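You operate a simulated robot arm through the tools that you are given. There is no shell and no other tool. Be economical: measure what you need, move in short steps, check, and stop when the job is done.

You are at the controls of a simulated two-armed robot. One attempt, no reset.

TASK
Move the 80 kg roller and white hinge into the blue tray.
Fine: they are locked in the silver rail; turn both red knobs free first and leave them so. Set down upright: what you pick out.
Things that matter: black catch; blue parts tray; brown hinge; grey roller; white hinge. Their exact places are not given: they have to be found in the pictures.

It is judged by the outcome, as a careful person would: the job done as asked, and still so three seconds after it is handed in. It fails if anything else is knocked over, pushed out of place, dropped, spilled or broken.

THE ROBOT
Two 7-joint arms with two-finger grippers on one trunk, on a base that drives. Base frame: it is fixed to the floor where the robot stands at the start and does not move with it; the origin is under the middle of the robot, x ahead of it, y to its left, z up; the surface under the hand at the start is at about z = 0.762. Units: m, degrees, N and s.
The left shoulder is at the start at [0.064, 0.16, 1.028], the right one opposite. With the tool pointing down near the work surface each hand reaches from about 0.32 to 0.76 m from the robot's upright axis, wherever it stands, measured 20 degrees to its own side. Places, roughly: blue parts tray [0.6, -0.1, 0.8]. Payload 2.45 kg a hand.
The TCP of each hand is the grasp point between the finger pads, 0.026 m short of the fingertips. In the tool frame z runs along the fingers and y along their closing line. Largest opening 0.096 m; the body of the gripper starts 0.069 m behind the TCP.
Orientation is that of the tool frame in the base frame, as a unit quaternion [x, y, z, w]. With the fingers straight down and closing along the base's y, the tool's x points along the base's -x, its y along +y and its z along -z.

THE INTERFACE
- The arms move only by the tool move_arm. It takes "left_rows", "right_rows" or both (then of equal length, played together; a hand with none holds still); each is a list of rows, each a list of 3 entries, a list of its own where there are three numbers: the shift along the tool's x, y, z in mm, then the turn, a rotation vector about the tool's x, y, z in rad, then the finger opening in mm, from 0 to 96. In form: [[[tx, ty, tz], [rx, ry, rz], gripper], ...]. A call has 1 to 12 rows; each row is the pose to reach, as a shift and turn from the pose commanded when the call began, along the tool's axes at that moment. A row lasts 0.2 s, in which the tool goes at most 0.05 m and 8.6 degrees; a call with a longer step from one row to the next is refused whole, and so is a gripper value outside its range. Where a pose cannot be reached the arm comes as near as it can. A force on the tool above 60 N (or 10 N above the force at the start of the call, whichever is more), or a blocked arm, ends the call early, and 0.2 s more pass. The fingers move at their own pace and stop on an object; they squeeze with about 40 N. The grip force told is the motor's: it shows also when the fingers shut on nothing. Time passes only in rows, and 0.2 s behind the last, so rows that repeat a pose let the fingers close. The reply holds the time, the measured pose of the TCP, the force on the tool along the base axes, the opening and the grip force, in the units named above and with some noise, with the torque about the TCP (base axes, N m) and any sound that the robot's microphone picked up.
- Cameras (640 x 400 px; columns grow to the right, rows downward): "scene" is now at [0.1949, -0.0273, 1.4912]; the picture's right is [-0.26, -0.96, -0.00], its down [-0.81, 0.22, -0.54] and it looks along [0.52, -0.14, -0.84] (base axes); focal length 280 px, centre (320, 200). "left" rides on the left gripper at [0.082, -0.003, -0.098] in its tool frame; the picture's right is [0.04, 1.00, 0.00], its down [-0.73, 0.03, -0.68] and it looks along [-0.68, 0.03, 0.73] (tool axes); focal length 256 px, centre (320, 200). "right" rides on the right gripper at [0.082, 0.003, -0.098] in its tool frame; the picture's right is [-0.04, 1.00, 0.00], its down [-0.73, -0.03, -0.68] and it looks along [-0.68, -0.03, 0.73] (tool axes); focal length 256 px, centre (320, 200).
- grab_frame(camera): a new picture of that camera. The clock stands still meanwhile.
- move_column(by): slides the trunk up (or, below 0, down) by that many m; the arms and the scene camera ride with it, the base frame stays. It gives what a move gives, with no picture.
- drive_base(legs): drives the robot by 1 to 6 legs, each [ahead, left, turn to the left] in m, m and degrees, along the robot's own axes; the way and the turn of a leg run together, so that a leg with both is an arc; at most 1.5 m and 180 degrees a leg. The arms and the cameras ride along, it lands a little off, and it stops where it bumps. It gives what a move gives.
- head_to(pan, tilt): turns the head with the scene camera to pan (to the left, within 120 degrees either way) and tilt (down, from -29 to 69), counted from straight ahead of the robot. It gives what a move gives.
- locate(camera, pixels): for up to 12 pixels [column, row] of the newest picture of that camera ("zoom" is the newest enlarged one), the place [x, y, z] in the base frame of the surface seen there, good to about 0.002 m, but the place of the scene camera against the robot may be out by one fixed shift of up to 0.025 m in any direction. The clock stands still meanwhile.
- zoom(camera, box): a new picture of the part [left, top, right, bottom] of that camera's present view, enlarged. The clock stands still meanwhile.
- sign_off(): hands the job in; it is judged then, once.

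Work in short steps. Measure before you move; look again where a grasp or a placing could have gone wrong, and mend it. You have 80 turns and 78 pictures in all, those below and enlarged ones among them. Open the grippers and draw the arms clear of the work before you hand the job in, unless the task says otherwise; then end with one line.

The tools are called after ">>>" as name(argument=value, ...) on one line, values as JSON. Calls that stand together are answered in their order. move_arm: Moves the arms, as the interface text tells. Its arguments: {"type":"object","properties":{"left_rows":{"type":"array","items":{"type":"array"}},"right_rows":{"type":"array","items":{"type":"array"}}},"required":[]} The other tools are called the same way: move_column (by) slides the trunk up or down; drive_base (legs) drives the base; head_to (pan, tilt) turns the head that bears the scene camera; grab_frame (camera) takes a picture; locate (camera, pixels) gives the place of the surface under pixels of a picture; zoom (camera, box) takes an enlarged picture of a part of a camera's view; sign_off () hands the job in.

At the start:

```text
t: 0.0
left_eef_pos: [0.5196, 0.0561, 1.0883]
left_tcp_rot: [0.0, 1.0, 0.001, 0.0]
left_ft_force: [-0.4, 0.0, -0.4]
left_moment: [-0.02, 0.0, 0.0]
left_width: 0.0958
left_finger_force: 0.0
right_eef_pos: [0.3738, -0.2553, 1.1652]
right_tcp_rot: [0.001, 1.0, 0.001, -0.001]
right_ft_force: [-0.2, 0.3, 0.3]
right_moment: [0.06, -0.01, 0.0]
right_width: 0.0957
right_finger_force: 0.1
trunk travel left (down, up): [-0.2, 0.367]
robot x, y, heading: [0.0001, 0.0055, -0.3]
head pan, tilt: [-15.2, 57.2]
```

scene: 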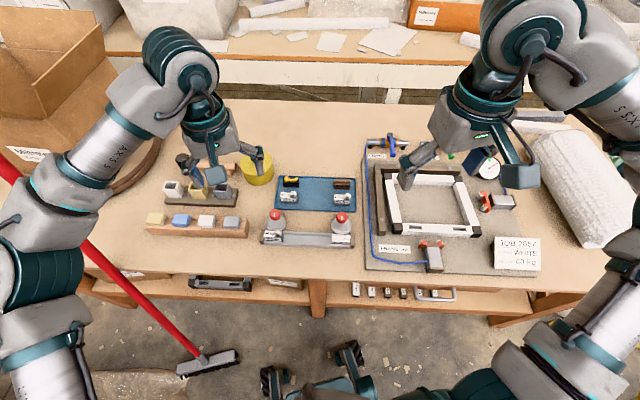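
right: 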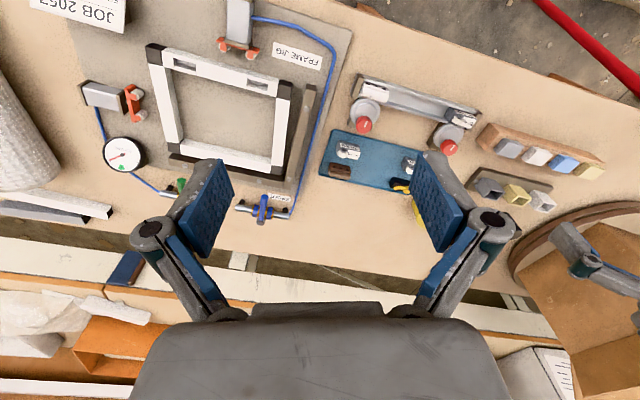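
left: 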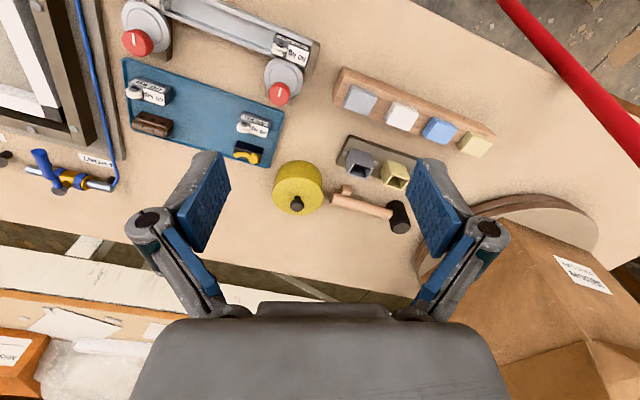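

The silver rail with two red knobs is around scene (308,235), the blue tray at (315,193). I zoom in on both.

>>> zoom(camera="scene", box=[240, 160, 380, 260])

>>> zoom(camera="left", box=[100, 0, 340, 180])

>>> zoom(camera="right", box=[310, 60, 500, 200])

>>> zoom(camera="scene", box=[340, 220, 560, 310])

```text
4.00 times, centred on (310, 210) of scene
```

zoom: 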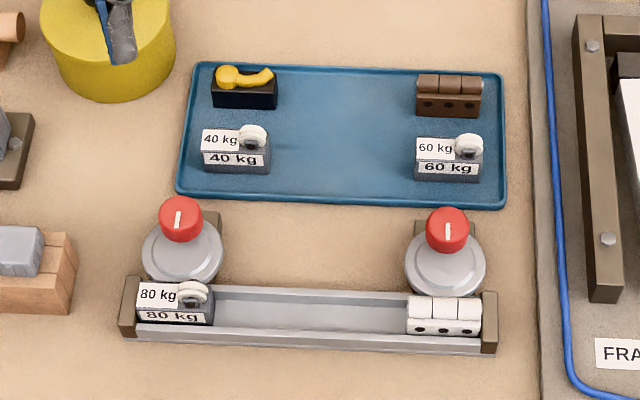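

```text
2.22 times, centred on (220, 90) of left
```

zoom: 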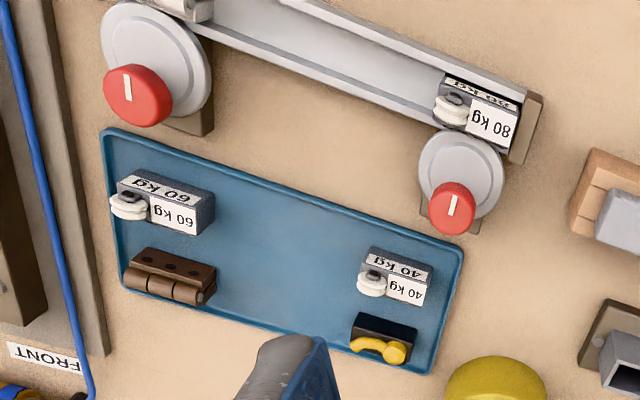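

```text
2.86 times, centred on (405, 130) of right
```

zoom: 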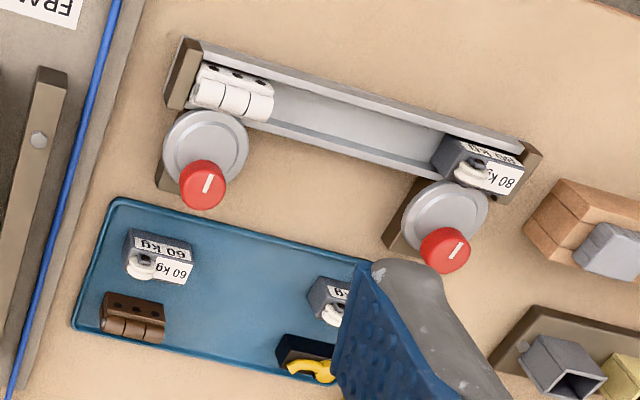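

```text
2.91 times, centred on (450, 265) of scene
```

zoom: 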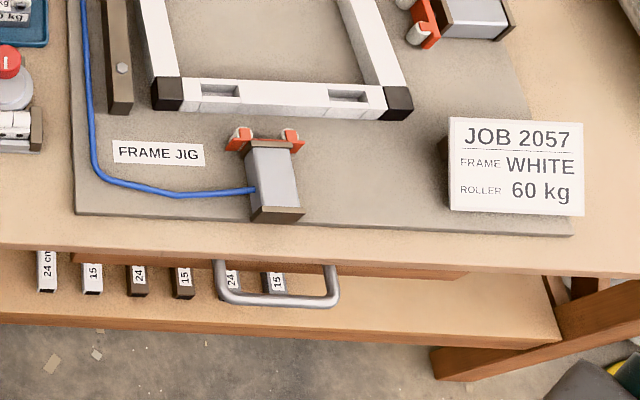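

The rail holds the 80 kg roller (left end) and white hinge (right end), with a knob and disc at each. I locate the main features with the left hand camera, then the scene camera to find its fixed shift.

>>> zoom(camera="left", box=[100, 0, 340, 180])

>>> locate(camera="left", pixels=[[137, 41], [279, 92], [145, 18], [285, 72], [200, 110], [127, 62], [283, 108], [268, 160], [123, 130], [292, 47], [278, 44], [225, 20]])

>>> locate(camera="scene", pixels=[[275, 215], [341, 217], [284, 225], [353, 226], [315, 193], [290, 233], [335, 234], [306, 236]])

```text
2.22 times, centred on (220, 90) of left
```

zoom: 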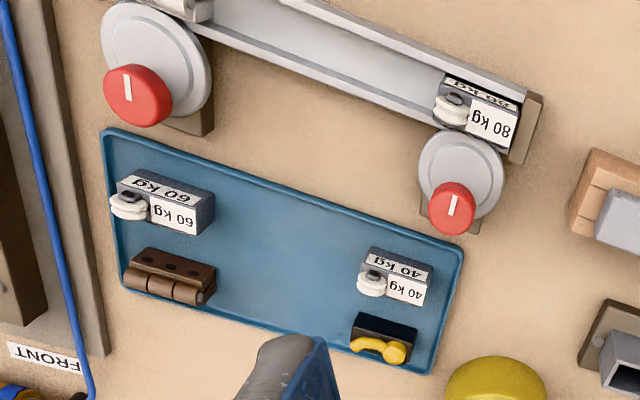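

```text
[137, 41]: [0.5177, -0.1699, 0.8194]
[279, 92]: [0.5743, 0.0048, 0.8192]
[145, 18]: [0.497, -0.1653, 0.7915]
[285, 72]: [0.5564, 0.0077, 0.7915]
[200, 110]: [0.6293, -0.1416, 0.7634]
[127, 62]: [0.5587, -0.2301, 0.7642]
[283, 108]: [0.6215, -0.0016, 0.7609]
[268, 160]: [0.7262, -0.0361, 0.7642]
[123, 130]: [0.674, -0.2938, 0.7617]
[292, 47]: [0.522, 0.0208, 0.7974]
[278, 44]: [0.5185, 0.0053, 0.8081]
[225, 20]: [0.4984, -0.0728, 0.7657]
```

```text
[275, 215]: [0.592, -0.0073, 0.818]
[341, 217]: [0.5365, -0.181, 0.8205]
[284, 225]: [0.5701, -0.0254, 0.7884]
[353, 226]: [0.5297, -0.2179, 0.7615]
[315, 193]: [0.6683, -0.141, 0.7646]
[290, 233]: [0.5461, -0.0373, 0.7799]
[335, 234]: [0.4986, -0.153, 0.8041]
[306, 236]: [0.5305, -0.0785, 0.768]
```

Hand camera readings: knob tops about (0.518,-0.170) and (0.574,0.005) at z≈0.82; scene shift ≈(+0.017,-0.011). I move the left hand back and lower for a closer view of the rail.

>>> move_arm(left_rows=[[[30, -30, 20], [0, 0, 0.1], 96], [[60, -60, 40], [0, 0, 0.2], 96], [[90, -85, 70], [0, 0, 0.314], 96], [[90, -85, 100], [0, 0, 0.314], 96], [[90, -85, 100], [0, 0, 0.314], 96]])

>>> grab_frame(camera="left")

```text
t: 1.2
left_eef_pos: [0.4244, -0.0281, 0.9917]
left_tcp_rot: [0.156, 0.988, 0.0, 0.002]
left_ft_force: [-0.2, 0.7, -0.1]
left_moment: [0.03, 0.03, 0.02]
left_width: 0.0958
left_finger_force: 0.0
right_eef_pos: [0.37, -0.2541, 1.1677]
right_tcp_rot: [0.001, 1.0, 0.0, 0.002]
right_ft_force: [-0.1, 0.4, -1.4]
right_moment: [-0.03, -0.02, -0.02]
right_width: 0.0961
right_finger_force: 0.0
trunk travel left (down, up): [-0.2, 0.367]
robot x, y, heading: [0.0012, 0.001, -0.0]
head pan, tilt: [-15.2, 57.2]
```

```text
69 pictures are left
```

left: 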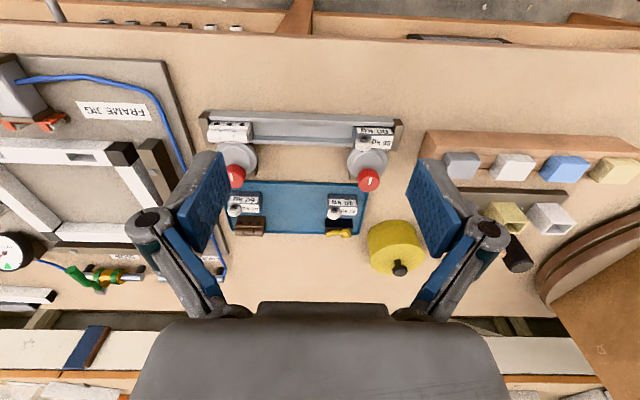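

The rail is now level in the picture around (300,130), so the yaw matches. I zoom in on it and the tray and locate the details.

>>> zoom(camera="left", box=[190, 100, 410, 240])

```text
2.86 times, centred on (300, 170) of left
```

zoom: 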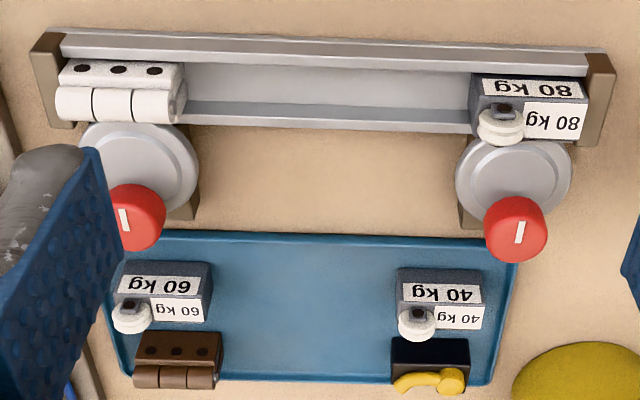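

The discs overlap the rail's edge at each part, like cams under the knobs. I locate knobs, discs, parts and tray corners.

>>> locate(camera="zoom", pixels=[[515, 220], [500, 206], [140, 220], [137, 192], [512, 150], [140, 165], [513, 180], [530, 88], [500, 130], [565, 118], [120, 70], [120, 104]])

>>> locate(camera="zoom", pixels=[[472, 77], [588, 84], [62, 62], [184, 65], [145, 237], [510, 260], [490, 380], [255, 376], [310, 310], [325, 85], [325, 125], [325, 45]])

>>> locate(camera="zoom", pixels=[[435, 290], [400, 270], [480, 273], [165, 285], [180, 350], [430, 355], [415, 320], [130, 315], [540, 215], [490, 215], [160, 215], [570, 175]])

```text
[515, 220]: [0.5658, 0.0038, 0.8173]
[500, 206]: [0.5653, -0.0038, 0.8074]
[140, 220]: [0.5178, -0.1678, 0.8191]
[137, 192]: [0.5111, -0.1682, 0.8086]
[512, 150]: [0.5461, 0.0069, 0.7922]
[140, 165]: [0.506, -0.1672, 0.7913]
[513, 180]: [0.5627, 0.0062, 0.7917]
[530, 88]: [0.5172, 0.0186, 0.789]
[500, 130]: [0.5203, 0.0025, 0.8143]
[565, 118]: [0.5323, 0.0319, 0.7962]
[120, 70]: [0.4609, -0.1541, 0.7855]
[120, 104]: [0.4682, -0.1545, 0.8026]
```

```text
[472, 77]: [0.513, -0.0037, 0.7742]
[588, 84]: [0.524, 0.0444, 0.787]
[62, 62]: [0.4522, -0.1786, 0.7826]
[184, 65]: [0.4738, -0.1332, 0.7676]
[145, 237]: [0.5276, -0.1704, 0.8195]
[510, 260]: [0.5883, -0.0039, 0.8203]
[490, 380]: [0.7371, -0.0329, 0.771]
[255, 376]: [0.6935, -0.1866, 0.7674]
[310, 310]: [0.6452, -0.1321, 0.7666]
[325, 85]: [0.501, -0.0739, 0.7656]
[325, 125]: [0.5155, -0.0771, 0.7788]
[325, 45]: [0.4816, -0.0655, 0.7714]
```

```text
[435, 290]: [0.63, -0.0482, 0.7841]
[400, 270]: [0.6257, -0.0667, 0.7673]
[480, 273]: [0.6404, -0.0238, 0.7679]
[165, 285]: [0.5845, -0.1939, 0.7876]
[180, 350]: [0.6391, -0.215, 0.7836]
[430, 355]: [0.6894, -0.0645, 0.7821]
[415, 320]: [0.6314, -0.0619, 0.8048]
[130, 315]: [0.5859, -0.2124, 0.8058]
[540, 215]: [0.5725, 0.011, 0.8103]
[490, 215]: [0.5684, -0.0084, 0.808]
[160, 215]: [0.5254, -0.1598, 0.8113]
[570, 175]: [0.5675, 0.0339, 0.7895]
```

Knob L centre ≈(0.575,0.003), spanning z 0.79–0.82; tool x = −v (rail normal) and tool y = u (along the rail). I bring the left hand over knob L at z≈0.88 and check by its camera.

>>> move_arm(left_rows=[[[-35, 20, 10], [0, 0, 0], 80], [[-70, 40, 20], [0, 0, 0], 70], [[-105, 60, 40], [0, 0, 0], 60], [[-134, 76, 70], [0, 0, 0], 60], [[-134, 76, 110], [0, 0, 0], 60], [[-134, 76, 110], [0, 0, 0], 60]])

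>>> grab_frame(camera="left")

```text
t: 2.6
left_eef_pos: [0.5754, 0.0026, 0.882]
left_tcp_rot: [0.156, 0.988, 0.0, 0.003]
left_ft_force: [0.1, -0.1, -0.9]
left_moment: [0.01, -0.02, 0.02]
left_width: 0.0598
left_finger_force: 0.1
right_eef_pos: [0.369, -0.2553, 1.167]
right_tcp_rot: [-0.001, 1.0, 0.0, 0.002]
right_ft_force: [-0.1, -0.1, -0.5]
right_moment: [0.01, -0.04, -0.02]
right_width: 0.096
right_finger_force: 0.1
trunk travel left (down, up): [-0.2, 0.367]
robot x, y, heading: [-0.0001, 0.0026, 0.0]
head pan, tilt: [-15.2, 57.2]
```

```text
67 pictures are left
```

left: 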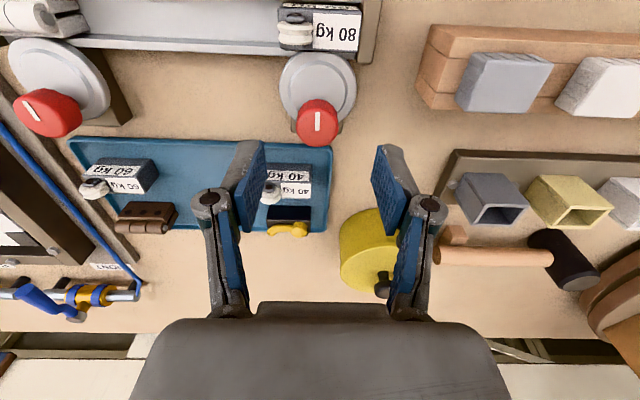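

Expected spot under the TCP is about (320,127); the knob top appears at (317,118). I locate the knob edges more accurately from here.

>>> zoom(camera="left", box=[256, 40, 384, 160])

```text
3.33 times, centred on (320, 100) of left
```

zoom: 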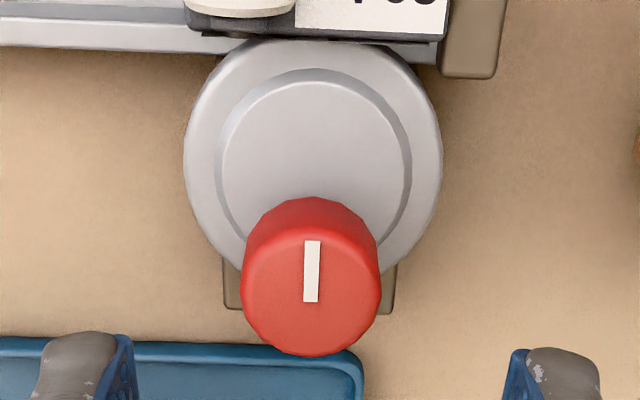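

>>> locate(camera="zoom", pixels=[[312, 236], [312, 350], [246, 290], [376, 290], [312, 202], [312, 60], [190, 165], [438, 165], [312, 42], [235, 260], [385, 260], [320, 20]])

```text
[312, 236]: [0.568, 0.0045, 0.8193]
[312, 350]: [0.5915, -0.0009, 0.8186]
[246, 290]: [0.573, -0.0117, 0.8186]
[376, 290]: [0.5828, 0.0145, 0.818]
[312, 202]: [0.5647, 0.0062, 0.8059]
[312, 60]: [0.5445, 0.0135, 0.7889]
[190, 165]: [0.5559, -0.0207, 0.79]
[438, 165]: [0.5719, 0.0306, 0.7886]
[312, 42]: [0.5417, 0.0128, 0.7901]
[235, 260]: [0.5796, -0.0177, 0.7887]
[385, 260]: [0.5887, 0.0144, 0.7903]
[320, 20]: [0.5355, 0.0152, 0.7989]
```

Knob axis ≈(0.578,0.0015), disc centre 14 mm rail-side of it: an eccentric cam pressing on the block. I descend around the knob and close.

>>> move_arm(left_rows=[[[-3, 0, 30], [0, 0, 0], 60], [[-3, 0, 50], [0, 0, 0], 60], [[-3, 0, 60], [0, 0, 0], 60], [[-3, 0, 60], [0, 0, 0], 20], [[-3, 0, 60], [0, 0, 0], 10], [[-3, 0, 60], [0, 0, 0], 10]])

>>> grab_frame(camera="left")

```text
t: 4.0
left_eef_pos: [0.5794, -0.0003, 0.822]
left_tcp_rot: [0.157, 0.988, 0.001, 0.001]
left_ft_force: [-4.4, -9.3, -2.0]
left_moment: [-0.22, -0.2, -0.02]
left_width: 0.0292
left_finger_force: 45.0
right_eef_pos: [0.3699, -0.2572, 1.1658]
right_tcp_rot: [0.001, 1.0, 0.001, 0.001]
right_ft_force: [-0.8, 0.1, 0.2]
right_moment: [-0.01, 0.02, 0.01]
right_width: 0.096
right_finger_force: 0.0
trunk travel left (down, up): [-0.2, 0.367]
robot x, y, heading: [0.0029, 0.0016, -0.0]
head pan, tilt: [-15.2, 57.2]
```

```text
65 pictures are left
```

left: 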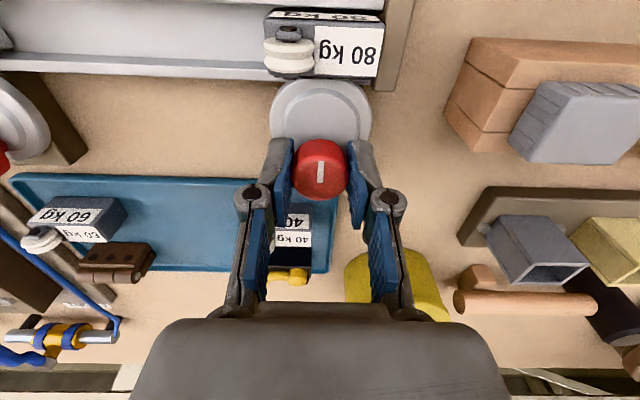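

Knob gripped (29 mm). I try a small turn of about +17° about the tool axis and read the torque.

>>> move_arm(left_rows=[[[-3, 0, 60], [0, 0, 0.1], 10], [[-3, 0, 60], [0, 0, 0.2], 10], [[-3, 0, 60], [0, 0, 0.3], 10], [[-3, 0, 60], [0, 0, 0.3], 10]])

>>> grab_frame(camera="left")

```text
refused: row 1 steps farther than a row can; nothing moved
```

```text
64 pictures are left
```

left: 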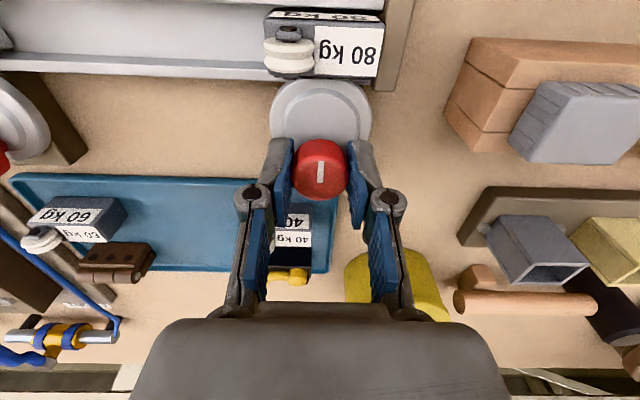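

Rightly refused: shifts are counted from the current pose. I repeat with zero shift.

>>> move_arm(left_rows=[[[0, 0, 0], [0, 0, 0.1], 10], [[0, 0, 0], [0, 0, 0.2], 10], [[0, 0, 0], [0, 0, 0.3], 10], [[0, 0, 0], [0, 0, 0.3], 10]])

>>> grab_frame(camera="left")

```text
t: 5.0
left_eef_pos: [0.5798, -0.001, 0.8218]
left_tcp_rot: [0.302, 0.953, 0.001, 0.0]
left_ft_force: [-8.1, -13.4, -3.0]
left_moment: [-0.45, 0.17, -0.01]
left_width: 0.0294
left_finger_force: 44.5
right_eef_pos: [0.3686, -0.2552, 1.168]
right_tcp_rot: [0.0, 1.0, 0.001, 0.002]
right_ft_force: [-0.8, 0.7, -0.5]
right_moment: [0.04, 0.01, -0.01]
right_width: 0.0958
right_finger_force: 0.0
trunk travel left (down, up): [-0.2, 0.367]
robot x, y, heading: [-0.0012, 0.0027, 0.1]
head pan, tilt: [-15.2, 57.2]
```

```text
63 pictures are left
```

left: 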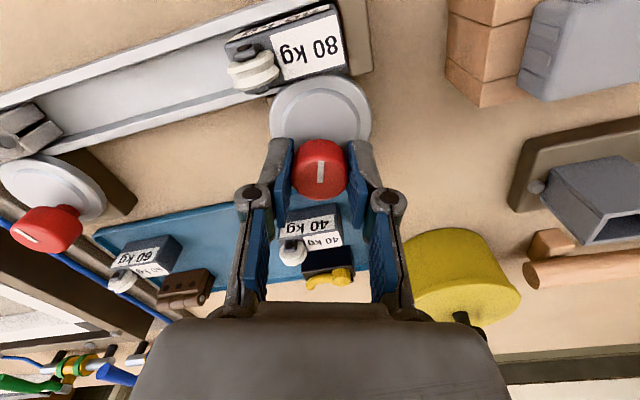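

The knob and disc turn with the hand with almost no torque. I continue the turn another ~92°.

>>> move_arm(left_rows=[[[0, 0, 0], [0, 0, 0.14], 10], [[0, 0, 0], [0, 0, 0.28], 10], [[0, 0, 0], [0, 0, 0.42], 10], [[0, 0, 0], [0, 0, 0.56], 10], [[0, 0, 0], [0, 0, 0.7], 10], [[0, 0, 0], [0, 0, 0.84], 10], [[0, 0, 0], [0, 0, 0.98], 10], [[0, 0, 0], [0, 0, 1.12], 10], [[0, 0, 0], [0, 0, 1.26], 10], [[0, 0, 0], [0, 0, 1.4], 10], [[0, 0, 0], [0, 0, 1.54], 10], [[0, 0, 0], [0, 0, 1.6], 10]])

>>> grab_frame(camera="left")

```text
t: 6.4
left_eef_pos: [0.5634, 0.0186, 0.8278]
left_tcp_rot: [0.477, 0.879, 0.011, -0.001]
left_ft_force: [-1.2, 3.4, -2.6]
left_moment: [-0.29, 0.05, 0.01]
left_width: 0.0157
left_finger_force: 3.0
left hand out of reach, approached as far as the arm can: row 3, 4, 5, 6, 7
right_eef_pos: [0.3661, -0.2456, 1.1721]
right_tcp_rot: [-0.001, 1.0, -0.003, 0.005]
right_ft_force: [0.1, 0.4, 1.9]
right_moment: [0.01, -0.01, 0.0]
right_width: 0.0959
right_finger_force: 0.0
trunk travel left (down, up): [-0.2, 0.367]
robot x, y, heading: [0.0025, 0.0012, -0.1]
head pan, tilt: [-15.2, 57.2]
stopped in row 7 (left hand): the force on the tool passed its limit at 235 N (the readings are from after the stop); the commanded pose is now the measured one
```

```text
62 pictures are left
```

left: 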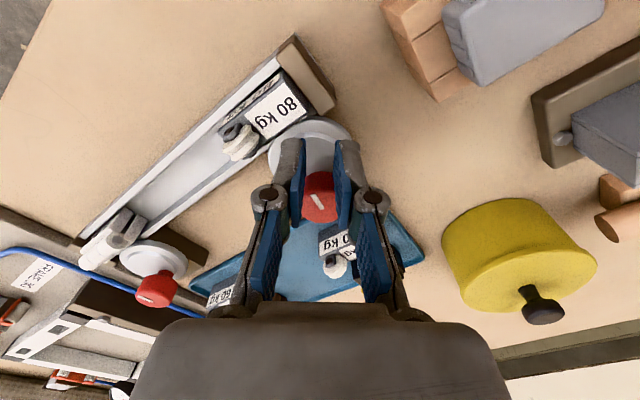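

The wrist met its limit at ~57° yaw and slipped off the knob. I lift straight up, open, and look at the state.

>>> move_arm(left_rows=[[[0, 0, -30], [0, 0, 0], 16], [[0, 0, -70], [0, 0, 0], 16], [[0, 0, -100], [0, 0, -0.14], 40], [[0, 0, -110], [0, 0, -0.28], 60], [[0, 0, -120], [0, 0, -0.42], 60], [[0, 0, -120], [0, 0, -0.42], 60]])

>>> grab_frame(camera="left")

```text
t: 7.8
left_eef_pos: [0.5607, 0.0075, 0.9507]
left_tcp_rot: [0.286, 0.958, 0.014, 0.001]
left_ft_force: [0.3, 0.2, -0.1]
left_moment: [0.04, 0.01, -0.01]
left_width: 0.0598
left_finger_force: 0.0
right_eef_pos: [0.3652, -0.2548, 1.1698]
right_tcp_rot: [0.0, 1.0, 0.002, 0.006]
right_ft_force: [0.3, -1.0, -0.4]
right_moment: [0.01, 0.0, 0.01]
right_width: 0.096
right_finger_force: 0.0
trunk travel left (down, up): [-0.2, 0.367]
robot x, y, heading: [-0.0057, -0.0039, 0.2]
head pan, tilt: [-15.2, 57.2]
```

```text
61 pictures are left
```

left: 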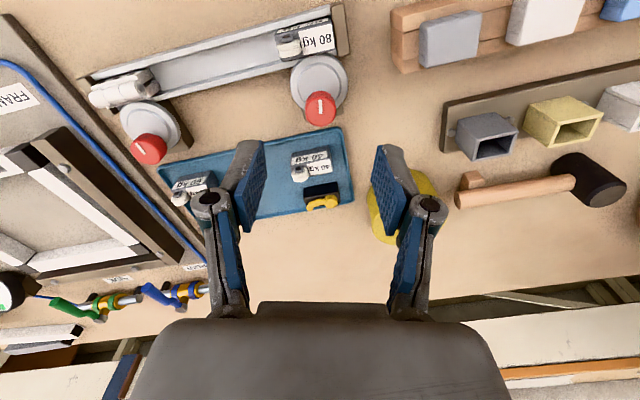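

>>> zoom(camera="left", box=[80, 0, 380, 220])

```text
1.82 times, centred on (230, 110) of left
```

zoom: 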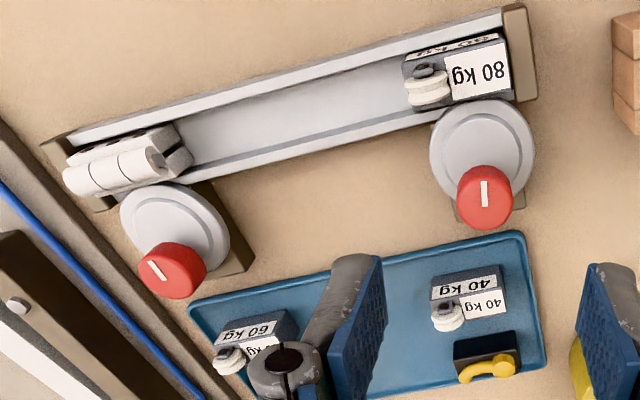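

Knob L is turned ~25° clockwise so far. I level the hand over the knob, then will rotate back to a negative yaw to ratchet.

>>> move_arm(left_rows=[[[-9, 2, 20], [0.027, -0.006, 0], 60], [[-18, 4, 40], [0.027, -0.006, 0], 60], [[-18, 4, 40], [0.027, -0.006, 0], 60]])

>>> move_arm(left_rows=[[[0, 0, 0], [0, 0, -0.14], 60], [[0, 0, 0], [0, 0, -0.28], 60], [[0, 0, 0], [0, 0, -0.42], 60], [[0, 0, 0], [0, 0, -0.56], 60], [[0, 0, 0], [0, 0, -0.7], 60], [[0, 0, 0], [0, 0, -0.84], 60], [[0, 0, 0], [0, 0, -0.98], 60], [[0, 0, 0], [0, 0, -1.12], 60], [[0, 0, 0], [0, 0, -1.19], 60], [[0, 0, 0], [0, 0, -1.19], 60]])

>>> zoom(camera="left", box=[220, 0, 420, 160])

```text
t: 8.6
left_eef_pos: [0.5763, 0.002, 0.9107]
left_tcp_rot: [0.285, 0.958, -0.002, 0.001]
left_ft_force: [-0.2, -0.4, -0.5]
left_moment: [0.05, -0.02, 0.04]
left_width: 0.0597
left_finger_force: 0.1
right_eef_pos: [0.3626, -0.2545, 1.1708]
right_tcp_rot: [0.0, 1.0, 0.0, 0.006]
right_ft_force: [0.1, -0.5, -0.5]
right_moment: [-0.01, 0.01, 0.02]
right_width: 0.096
right_finger_force: 0.1
trunk travel left (down, up): [-0.2, 0.367]
robot x, y, heading: [-0.0014, 0.0013, 0.0]
head pan, tilt: [-15.2, 57.2]
```

```text
t: 10.8
left_eef_pos: [0.5776, 0.0058, 0.9105]
left_tcp_rot: [-0.302, 0.953, -0.002, -0.002]
left_ft_force: [0.7, 0.0, -0.2]
left_moment: [0.01, -0.03, 0.04]
left_width: 0.0602
left_finger_force: 0.0
right_eef_pos: [0.3633, -0.2507, 1.1712]
right_tcp_rot: [0.0, 1.0, 0.0, 0.005]
right_ft_force: [-0.2, -0.2, -1.0]
right_moment: [0.0, 0.01, 0.01]
right_width: 0.0963
right_finger_force: 0.1
trunk travel left (down, up): [-0.2, 0.367]
robot x, y, heading: [-0.0017, -0.0051, 0.2]
head pan, tilt: [-15.2, 57.2]
```

```text
2.50 times, centred on (320, 80) of left
```

zoom: 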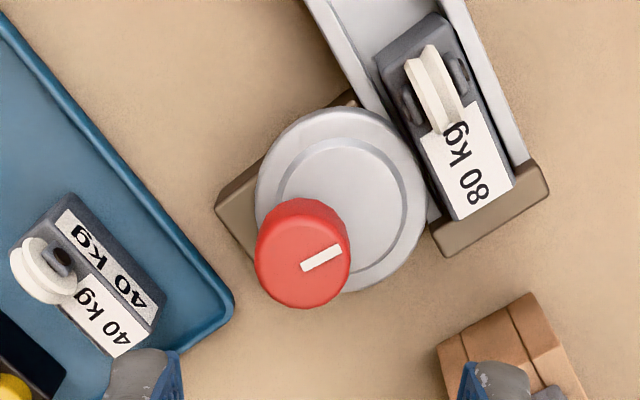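

The view is good; I measure the knob top's edges again from here.

>>> locate(camera="zoom", pixels=[[258, 262], [346, 262], [303, 224], [303, 304], [303, 262]])

```text
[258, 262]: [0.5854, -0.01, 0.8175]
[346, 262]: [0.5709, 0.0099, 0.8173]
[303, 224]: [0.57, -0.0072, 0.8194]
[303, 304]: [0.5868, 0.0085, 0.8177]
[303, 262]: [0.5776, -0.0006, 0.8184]
```

Knob centre ≈(0.578,0.0005). I descend 88 mm with a small correction and grip.

>>> move_arm(left_rows=[[[2, -3, 40], [0, 0, 0], 60], [[2, -3, 75], [0, 0, 0], 60], [[2, -3, 88], [0, 0, 0], 60], [[2, -3, 88], [0, 0, 0], 20], [[2, -3, 88], [0, 0, 0], 10], [[2, -3, 88], [0, 0, 0], 10]])

>>> move_arm(left_rows=[[[0, 0, 0], [0, 0, 0.14], 10], [[0, 0, 0], [0, 0, 0.28], 10], [[0, 0, 0], [0, 0, 0.42], 10], [[0, 0, 0], [0, 0, 0.56], 10], [[0, 0, 0], [0, 0, 0.7], 10], [[0, 0, 0], [0, 0, 0.84], 10], [[0, 0, 0], [0, 0, 0.98], 10], [[0, 0, 0], [0, 0, 1.12], 10], [[0, 0, 0], [0, 0, 1.2], 10], [[0, 0, 0], [0, 0, 1.2], 10]])

>>> grab_frame(camera="left")

```text
t: 12.2
left_eef_pos: [0.579, -0.001, 0.8237]
left_tcp_rot: [-0.3, 0.954, -0.004, 0.0]
left_ft_force: [15.0, -15.1, 5.8]
left_moment: [-0.32, -0.47, 0.0]
left_width: 0.0291
left_finger_force: 45.2
right_eef_pos: [0.3653, -0.2531, 1.1698]
right_tcp_rot: [0.0, 1.0, 0.0, 0.006]
right_ft_force: [0.2, -0.3, 0.4]
right_moment: [0.01, 0.03, -0.02]
right_width: 0.0961
right_finger_force: 0.1
trunk travel left (down, up): [-0.2, 0.367]
robot x, y, heading: [-0.0038, 0.0012, -0.1]
head pan, tilt: [-15.2, 57.2]
```

```text
t: 14.4
left_eef_pos: [0.5777, -0.0, 0.823]
left_tcp_rot: [0.291, 0.957, -0.003, 0.0]
left_ft_force: [21.3, -13.6, 18.0]
left_moment: [-0.27, -0.19, 0.0]
left_width: 0.0292
left_finger_force: 45.0
right_eef_pos: [0.3643, -0.2518, 1.1712]
right_tcp_rot: [0.0, 1.0, -0.001, 0.006]
right_ft_force: [-0.5, 0.2, -0.1]
right_moment: [0.0, 0.01, -0.01]
right_width: 0.0959
right_finger_force: 0.1
trunk travel left (down, up): [-0.2, 0.367]
robot x, y, heading: [0.002, -0.0021, -0.0]
head pan, tilt: [-15.2, 57.2]
```

```text
58 pictures are left
```

left: 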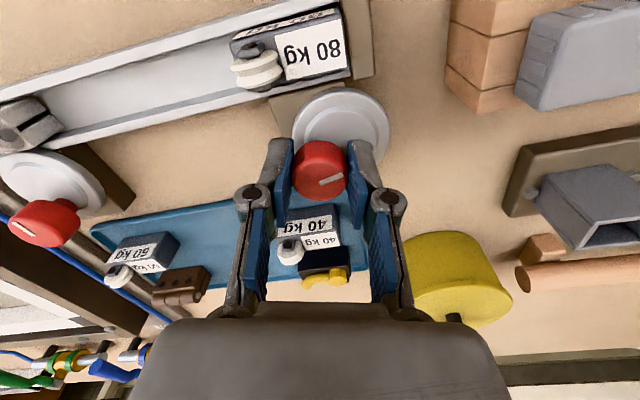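

The disc has swung ~93° to the side of the knob, clear of the roller. I add another ~10° for margin, then release and lift.

>>> move_arm(left_rows=[[[0, 0, 0], [0, 0, 0.09], 10], [[0, 0, 0], [0, 0, 0.17], 10], [[0, 0, 0], [0, 0, 0.17], 60], [[0, 0, 0], [0, 0, 0.17], 60], [[0, 0, -40], [0, 0, 0.1], 60], [[0, 0, -80], [0, 0, 0], 60], [[0, 0, -110], [0, 0, -0.14], 60], [[0, 0, -110], [0, 0, -0.28], 60], [[0, 0, -110], [0, 0, -0.28], 60]])

>>> grab_frame(camera="left")

```text
t: 16.4
left_eef_pos: [0.578, 0.0014, 0.9325]
left_tcp_rot: [0.154, 0.988, -0.002, 0.0]
left_ft_force: [-0.3, 0.0, -0.3]
left_moment: [0.0, -0.02, -0.03]
left_width: 0.06
left_finger_force: 0.0
right_eef_pos: [0.3641, -0.2511, 1.1709]
right_tcp_rot: [0.0, 1.0, -0.002, 0.006]
right_ft_force: [0.8, 0.3, 0.8]
right_moment: [0.03, -0.03, 0.01]
right_width: 0.0957
right_finger_force: 0.0
trunk travel left (down, up): [-0.2, 0.367]
robot x, y, heading: [0.002, -0.0014, 0.1]
head pan, tilt: [-15.2, 57.2]
```

```text
57 pictures are left
```

left: 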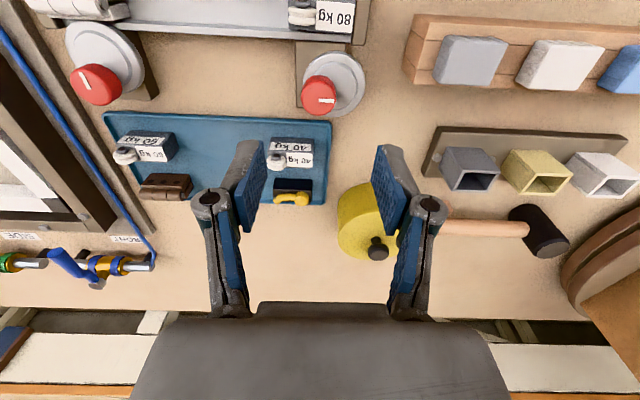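

Knob L is free. I withdraw the left hand to the left and bring the right hand above knob R (~(0.522,-0.170)) with yaw +40°, so it can turn counter‑clockwise.

>>> move_arm(left_rows=[[[20, 16, -30], [0, 0, 0], 60], [[40, 35, -60], [0, 0, 0], 60], [[65, 55, -90], [0, 0, 0], 60], [[95, 75, -100], [0, 0, 0], 60], [[120, 95, -100], [0, 0, 0], 60], [[141, 112, -100], [0, 0, 0], 60], [[141, 112, -100], [0, 0, 0], 60], [[141, 112, -100], [0, 0, 0], 60], [[141, 112, -100], [0, 0, 0], 60]], right_rows=[[[0, 0, 10], [0, 0, 0], 80], [[0, 0, 30], [0, 0, 0.1], 60], [[-20, 10, 65], [0, 0, 0.2], 60], [[-50, 25, 100], [0, 0, 0.3], 60], [[-80, 40, 135], [0, 0, 0.4], 60], [[-110, 55, 170], [0, 0, 0.5], 60], [[-140, 70, 200], [0, 0, 0.6], 60], [[-158, 81, 235], [0, 0, 0.7], 60], [[-158, 81, 240], [0, 0, 0.7], 60]])

>>> grab_frame(camera="right")

```text
t: 18.4
left_eef_pos: [0.4764, 0.1534, 1.0313]
left_tcp_rot: [0.154, 0.988, -0.004, 0.0]
left_ft_force: [0.4, -0.8, -0.2]
left_moment: [0.03, 0.03, 0.01]
left_width: 0.0599
left_finger_force: 0.0
right_eef_pos: [0.5251, -0.1697, 0.9329]
right_tcp_rot: [0.342, 0.94, 0.0, 0.007]
right_ft_force: [-1.3, -0.1, -0.3]
right_moment: [0.03, -0.03, 0.0]
right_width: 0.0598
right_finger_force: 0.0
trunk travel left (down, up): [-0.2, 0.367]
robot x, y, heading: [-0.0028, -0.0002, 0.0]
head pan, tilt: [-15.2, 57.2]
```

```text
56 pictures are left
```

right: 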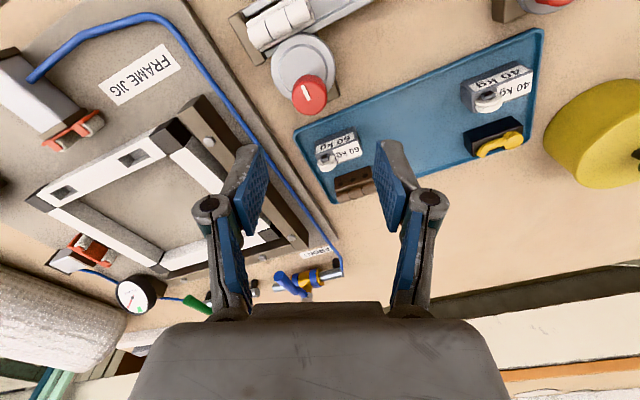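

>>> zoom(camera="right", box=[230, 20, 390, 140])

```text
3.33 times, centred on (310, 80) of right
```

zoom: 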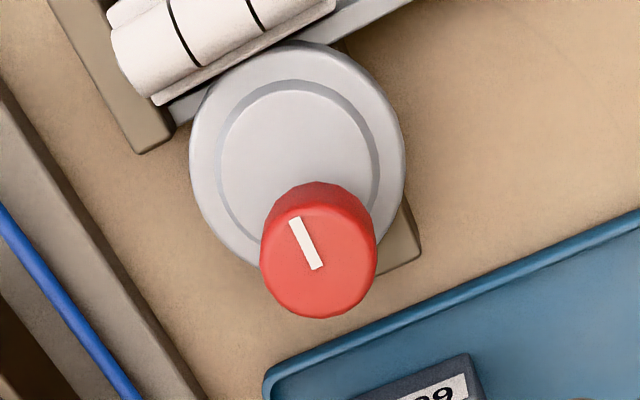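

The knob top spans about columns 262–376, rows 212–316 in this zoom; I measure it and the disc, hinge and the jig board edge.

>>> locate(camera="zoom", pixels=[[264, 264], [373, 264], [318, 216], [318, 312], [318, 264], [193, 160], [400, 150], [150, 300], [150, 145]])

```text
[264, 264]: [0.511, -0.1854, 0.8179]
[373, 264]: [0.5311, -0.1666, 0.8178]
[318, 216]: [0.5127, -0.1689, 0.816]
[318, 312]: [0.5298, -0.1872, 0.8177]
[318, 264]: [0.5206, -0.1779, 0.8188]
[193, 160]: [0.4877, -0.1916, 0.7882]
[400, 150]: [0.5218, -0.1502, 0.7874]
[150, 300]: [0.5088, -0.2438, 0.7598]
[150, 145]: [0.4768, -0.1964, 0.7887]
```

Knob R centre ≈(0.521,-0.177). I shift, descend to z≈0.822 and grip.

>>> move_arm(right_rows=[[[-2, -8, 40], [0, 0, 0], 60], [[-2, -8, 75], [0, 0, 0], 60], [[-2, -8, 100], [0, 0, 0], 60], [[-2, -8, 111], [0, 0, 0], 60], [[-2, -8, 111], [0, 0, 0], 20], [[-2, -8, 111], [0, 0, 0], 10], [[-2, -8, 111], [0, 0, 0], 10]])

>>> grab_frame(camera="right")

```text
t: 20.0
left_eef_pos: [0.4764, 0.1519, 1.0325]
left_tcp_rot: [0.154, 0.988, -0.003, 0.0]
left_ft_force: [0.5, -0.1, 0.3]
left_moment: [0.05, -0.01, 0.02]
left_width: 0.0601
left_finger_force: 0.0
right_eef_pos: [0.5225, -0.1774, 0.8219]
right_tcp_rot: [0.343, 0.939, 0.001, 0.005]
right_ft_force: [-5.1, -4.4, 0.6]
right_moment: [-0.41, -0.23, -0.06]
right_width: 0.0291
right_finger_force: 45.0
trunk travel left (down, up): [-0.2, 0.367]
robot x, y, heading: [-0.0011, -0.0008, -0.1]
head pan, tilt: [-15.2, 57.2]
```

```text
54 pictures are left
```

right: 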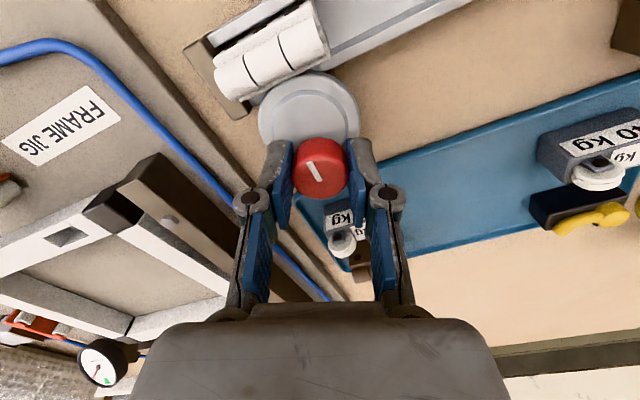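

Firm grip on knob R. I turn counter‑clockwise ~80°.

>>> move_arm(right_rows=[[[0, 0, 0], [0, 0, -0.12], 10], [[0, 0, 0], [0, 0, -0.24], 10], [[0, 0, 0], [0, 0, -0.36], 10], [[0, 0, 0], [0, 0, -0.48], 10], [[0, 0, 0], [0, 0, -0.6], 10], [[0, 0, 0], [0, 0, -0.72], 10], [[0, 0, 0], [0, 0, -0.84], 10], [[0, 0, 0], [0, 0, -0.96], 10], [[0, 0, 0], [0, 0, -1.08], 10], [[0, 0, 0], [0, 0, -1.2], 10], [[0, 0, 0], [0, 0, -1.32], 10], [[0, 0, 0], [0, 0, -1.4], 10]])

>>> grab_frame(camera="right")

```text
t: 22.6
left_eef_pos: [0.4776, 0.1533, 1.0321]
left_tcp_rot: [0.154, 0.988, -0.004, 0.0]
left_ft_force: [-0.3, -0.3, 0.5]
left_moment: [0.01, 0.03, 0.02]
left_width: 0.0603
left_finger_force: 0.0
right_eef_pos: [0.5222, -0.1779, 0.8229]
right_tcp_rot: [-0.344, 0.939, -0.002, 0.005]
right_ft_force: [0.9, 0.8, -0.9]
right_moment: [0.09, -0.07, -0.4]
right_width: 0.0291
right_finger_force: 44.6
trunk travel left (down, up): [-0.2, 0.367]
robot x, y, heading: [-0.0024, -0.0013, -0.0]
head pan, tilt: [-15.2, 57.2]
```

```text
53 pictures are left
```

right: 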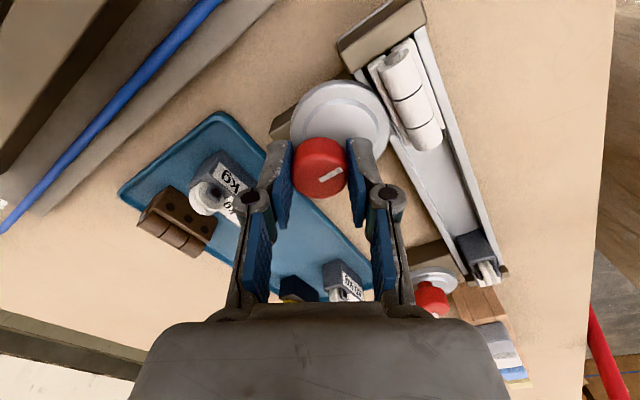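

The knob did not follow (torque −0.4, line slipped): it only turns clockwise. I am already at yaw −40°, so I turn clockwise from here.

>>> move_arm(right_rows=[[[0, 0, 0], [0, 0, 0.14], 10], [[0, 0, 0], [0, 0, 0.28], 10], [[0, 0, 0], [0, 0, 0.42], 10], [[0, 0, 0], [0, 0, 0.56], 10], [[0, 0, 0], [0, 0, 0.7], 10], [[0, 0, 0], [0, 0, 0.84], 10], [[0, 0, 0], [0, 0, 0.98], 10], [[0, 0, 0], [0, 0, 1.12], 10], [[0, 0, 0], [0, 0, 1.26], 10], [[0, 0, 0], [0, 0, 1.4], 10], [[0, 0, 0], [0, 0, 1.5], 10], [[0, 0, 0], [0, 0, 1.5], 10]])

>>> grab_frame(camera="right")

```text
t: 25.2
left_eef_pos: [0.4766, 0.1521, 1.0319]
left_tcp_rot: [0.154, 0.988, -0.002, -0.001]
left_ft_force: [-0.2, 0.2, 0.0]
left_moment: [0.0, -0.01, 0.0]
left_width: 0.06
left_finger_force: 0.1
right_eef_pos: [0.5217, -0.1782, 0.821]
right_tcp_rot: [0.39, 0.921, 0.001, 0.006]
right_ft_force: [1.5, -6.1, -0.5]
right_moment: [-0.97, -0.84, 0.0]
right_width: 0.0292
right_finger_force: 44.7
trunk travel left (down, up): [-0.2, 0.367]
robot x, y, heading: [-0.0031, -0.0013, 0.1]
head pan, tilt: [-15.2, 57.2]
```

```text
52 pictures are left
```

right: 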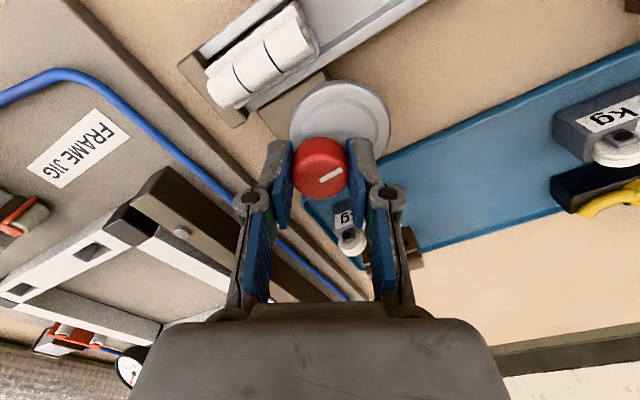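

Knob R's disc has swung ~86°. I add ~15° more, release, and lift away.

>>> move_arm(right_rows=[[[0, 0, 0], [0, 0, 0.1], 10], [[0, 0, 0], [0, 0, 0.2], 10], [[0, 0, 0], [0, 0, 0.27], 10], [[0, 0, 0], [0, 0, 0.27], 60], [[0, 0, 0], [0, 0, 0.27], 60], [[0, 0, -40], [0, 0, 0.2], 60], [[0, 0, -80], [0, 0, 0.1], 60], [[0, 0, -110], [0, 0, 0], 60], [[0, 0, -110], [0, 0, -0.14], 60], [[0, 0, -110], [0, 0, -0.28], 60], [[0, 0, -110], [0, 0, -0.42], 60], [[0, 0, -110], [0, 0, -0.49], 60]])

>>> zoom(camera="scene", box=[240, 160, 380, 260])

>>> grab_frame(camera="right")

```text
t: 27.8
left_eef_pos: [0.4775, 0.1523, 1.0313]
left_tcp_rot: [0.154, 0.988, -0.004, -0.001]
left_ft_force: [0.0, -0.2, 0.1]
left_moment: [0.04, -0.01, 0.0]
left_width: 0.06
left_finger_force: 0.2
right_eef_pos: [0.5204, -0.1765, 0.9328]
right_tcp_rot: [0.152, 0.988, 0.0, 0.006]
right_ft_force: [0.3, 0.6, -0.2]
right_moment: [0.01, -0.03, 0.01]
right_width: 0.0601
right_finger_force: 0.2
trunk travel left (down, up): [-0.2, 0.367]
robot x, y, heading: [-0.0003, -0.001, -0.3]
head pan, tilt: [-15.2, 57.2]
```

```text
4.00 times, centred on (310, 210) of scene
```

zoom: 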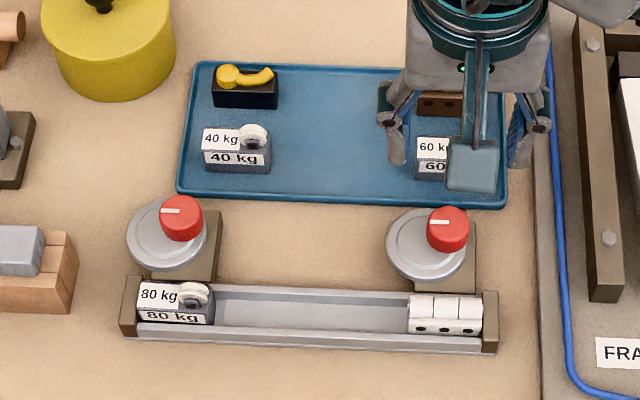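

```text
50 pictures are left
```

right: 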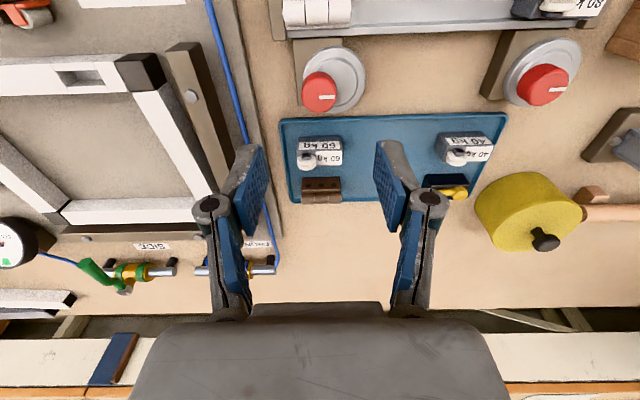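

Both knobs are free, lines pointing along the rail. Now I move the right hand back ~60 mm over the white hinge and look closely.

>>> move_arm(right_rows=[[[30, 0, 0], [0, 0, 0], 80], [[62, 5, 0], [0, 0, 0], 80], [[62, 5, 0], [0, 0, 0], 80]])

>>> zoom(camera="right", box=[210, 40, 430, 180])

```text
t: 28.6
left_eef_pos: [0.4779, 0.1529, 1.0302]
left_tcp_rot: [0.154, 0.988, -0.003, 0.0]
left_ft_force: [-0.2, -0.2, -0.7]
left_moment: [0.0, 0.0, -0.01]
left_width: 0.0598
left_finger_force: 0.0
right_eef_pos: [0.4622, -0.1539, 0.9317]
right_tcp_rot: [0.154, 0.988, -0.001, 0.005]
right_ft_force: [-0.1, 0.5, 0.0]
right_moment: [0.02, 0.0, 0.03]
right_width: 0.08
right_finger_force: 0.1
trunk travel left (down, up): [-0.2, 0.367]
robot x, y, heading: [-0.0006, 0.0006, -0.1]
head pan, tilt: [-15.2, 57.2]
```

```text
2.86 times, centred on (320, 110) of right
```

zoom: 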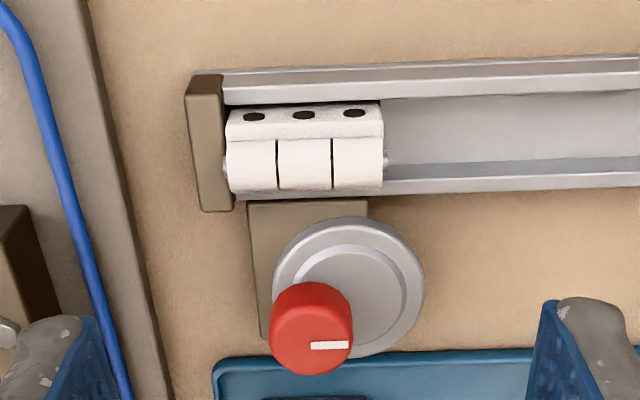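

>>> locate(camera="zoom", pixels=[[303, 108], [303, 122], [303, 140], [303, 165], [303, 188], [230, 165], [382, 165], [229, 120], [381, 120], [205, 92], [205, 150], [205, 205]])

>>> locate(camera="zoom", pixels=[[450, 70], [450, 85], [450, 98], [450, 130], [450, 163], [450, 175], [450, 187], [450, 200], [308, 205], [390, 165], [303, 98], [420, 290]])

```text
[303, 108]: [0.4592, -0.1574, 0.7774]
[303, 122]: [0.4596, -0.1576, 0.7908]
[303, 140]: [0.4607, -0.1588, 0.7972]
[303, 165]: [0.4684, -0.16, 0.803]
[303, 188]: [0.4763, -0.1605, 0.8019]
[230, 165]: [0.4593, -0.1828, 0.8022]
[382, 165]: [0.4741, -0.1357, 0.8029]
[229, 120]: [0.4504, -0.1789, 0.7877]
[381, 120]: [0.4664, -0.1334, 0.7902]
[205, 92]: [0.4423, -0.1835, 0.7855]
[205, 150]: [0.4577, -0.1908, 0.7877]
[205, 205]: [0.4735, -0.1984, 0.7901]
```

```text
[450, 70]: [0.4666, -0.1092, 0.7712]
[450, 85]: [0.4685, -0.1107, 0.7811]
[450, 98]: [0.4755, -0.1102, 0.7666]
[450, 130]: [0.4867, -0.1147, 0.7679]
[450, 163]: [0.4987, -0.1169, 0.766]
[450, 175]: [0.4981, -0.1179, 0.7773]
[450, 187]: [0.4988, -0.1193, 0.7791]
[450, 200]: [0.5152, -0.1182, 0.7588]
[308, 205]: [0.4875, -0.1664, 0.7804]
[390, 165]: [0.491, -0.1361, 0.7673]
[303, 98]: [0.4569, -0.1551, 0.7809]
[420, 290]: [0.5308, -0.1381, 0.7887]
```

Hinge: 50 mm long in u (with end pins), robot-side face v≈0.485, barrel front v≈0.508, top z 0.803, rail walls top z≈0.780. A grip across the rail (v) suits it, so I rotate the right hand by +90° in the air to test the wrist.

>>> move_arm(right_rows=[[[0, 0, -10], [0, 0, 0.14], 60], [[0, 0, -10], [0, 0, 0.28], 50], [[0, 0, -10], [0, 0, 0.42], 40], [[0, 0, -10], [0, 0, 0.56], 36], [[0, 0, -10], [0, 0, 0.7], 36], [[0, 0, -10], [0, 0, 0.84], 36], [[0, 0, -10], [0, 0, 0.98], 36], [[0, 0, -10], [0, 0, 1.12], 36], [[0, 0, -10], [0, 0, 1.26], 36], [[0, 0, -10], [0, 0, 1.4], 36], [[0, 0, -10], [0, 0, 1.54], 36], [[0, 0, -10], [0, 0, 1.571], 36]])

>>> grab_frame(camera="right")

```text
t: 31.2
left_eef_pos: [0.4769, 0.1531, 1.0309]
left_tcp_rot: [0.153, 0.988, -0.003, 0.0]
left_ft_force: [0.1, -1.2, 0.2]
left_moment: [0.0, 0.01, 0.0]
left_width: 0.0597
left_finger_force: 0.0
right_eef_pos: [0.4646, -0.1526, 0.9409]
right_tcp_rot: [0.808, 0.589, 0.004, 0.005]
right_ft_force: [-0.5, 0.4, 0.4]
right_moment: [-0.01, 0.01, -0.01]
right_width: 0.0361
right_finger_force: 0.0
trunk travel left (down, up): [-0.2, 0.367]
robot x, y, heading: [0.0001, 0.002, -0.1]
head pan, tilt: [-15.2, 57.2]
```

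```text
48 pictures are left
```

right: 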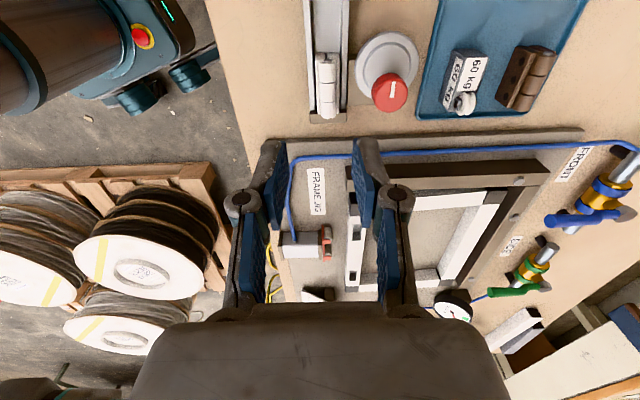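

The yaw works: tool x = u, tool y = v now. I zoom on the hinge at (327,85) and measure it from this side.

>>> zoom(camera="right", box=[270, 20, 430, 140])

```text
3.33 times, centred on (350, 80) of right
```

zoom: 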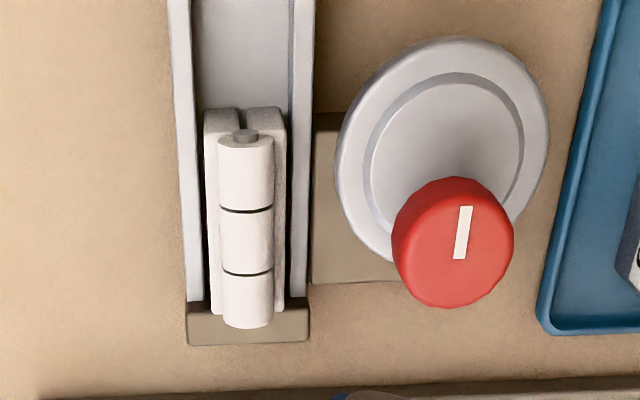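

>>> locate(camera="zoom", pixels=[[211, 180], [281, 180], [211, 115], [281, 115], [207, 280], [283, 280], [246, 170], [246, 310], [222, 240], [270, 240], [183, 200], [303, 200]])

>>> locate(camera="zoom", pixels=[[205, 150], [287, 150], [400, 240], [510, 240], [455, 200], [340, 160], [250, 325], [220, 145], [272, 145], [240, 50], [330, 200], [560, 250]])

```text
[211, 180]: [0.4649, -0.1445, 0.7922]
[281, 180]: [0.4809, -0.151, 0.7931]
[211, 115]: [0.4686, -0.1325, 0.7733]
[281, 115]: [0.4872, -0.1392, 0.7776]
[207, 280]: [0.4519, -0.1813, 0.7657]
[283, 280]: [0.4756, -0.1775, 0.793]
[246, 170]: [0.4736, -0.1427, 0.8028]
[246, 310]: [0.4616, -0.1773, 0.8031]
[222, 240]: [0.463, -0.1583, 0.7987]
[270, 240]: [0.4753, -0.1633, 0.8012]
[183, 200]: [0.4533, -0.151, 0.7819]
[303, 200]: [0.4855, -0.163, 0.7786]
```

```text
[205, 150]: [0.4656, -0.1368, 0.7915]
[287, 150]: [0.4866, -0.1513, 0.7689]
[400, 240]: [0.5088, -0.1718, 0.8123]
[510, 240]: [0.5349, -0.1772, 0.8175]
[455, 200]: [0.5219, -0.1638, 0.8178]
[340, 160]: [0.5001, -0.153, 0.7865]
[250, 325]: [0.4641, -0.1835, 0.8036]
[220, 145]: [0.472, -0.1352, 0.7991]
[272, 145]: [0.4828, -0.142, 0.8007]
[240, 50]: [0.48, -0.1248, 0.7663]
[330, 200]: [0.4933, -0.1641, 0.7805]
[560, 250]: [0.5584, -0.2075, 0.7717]
```

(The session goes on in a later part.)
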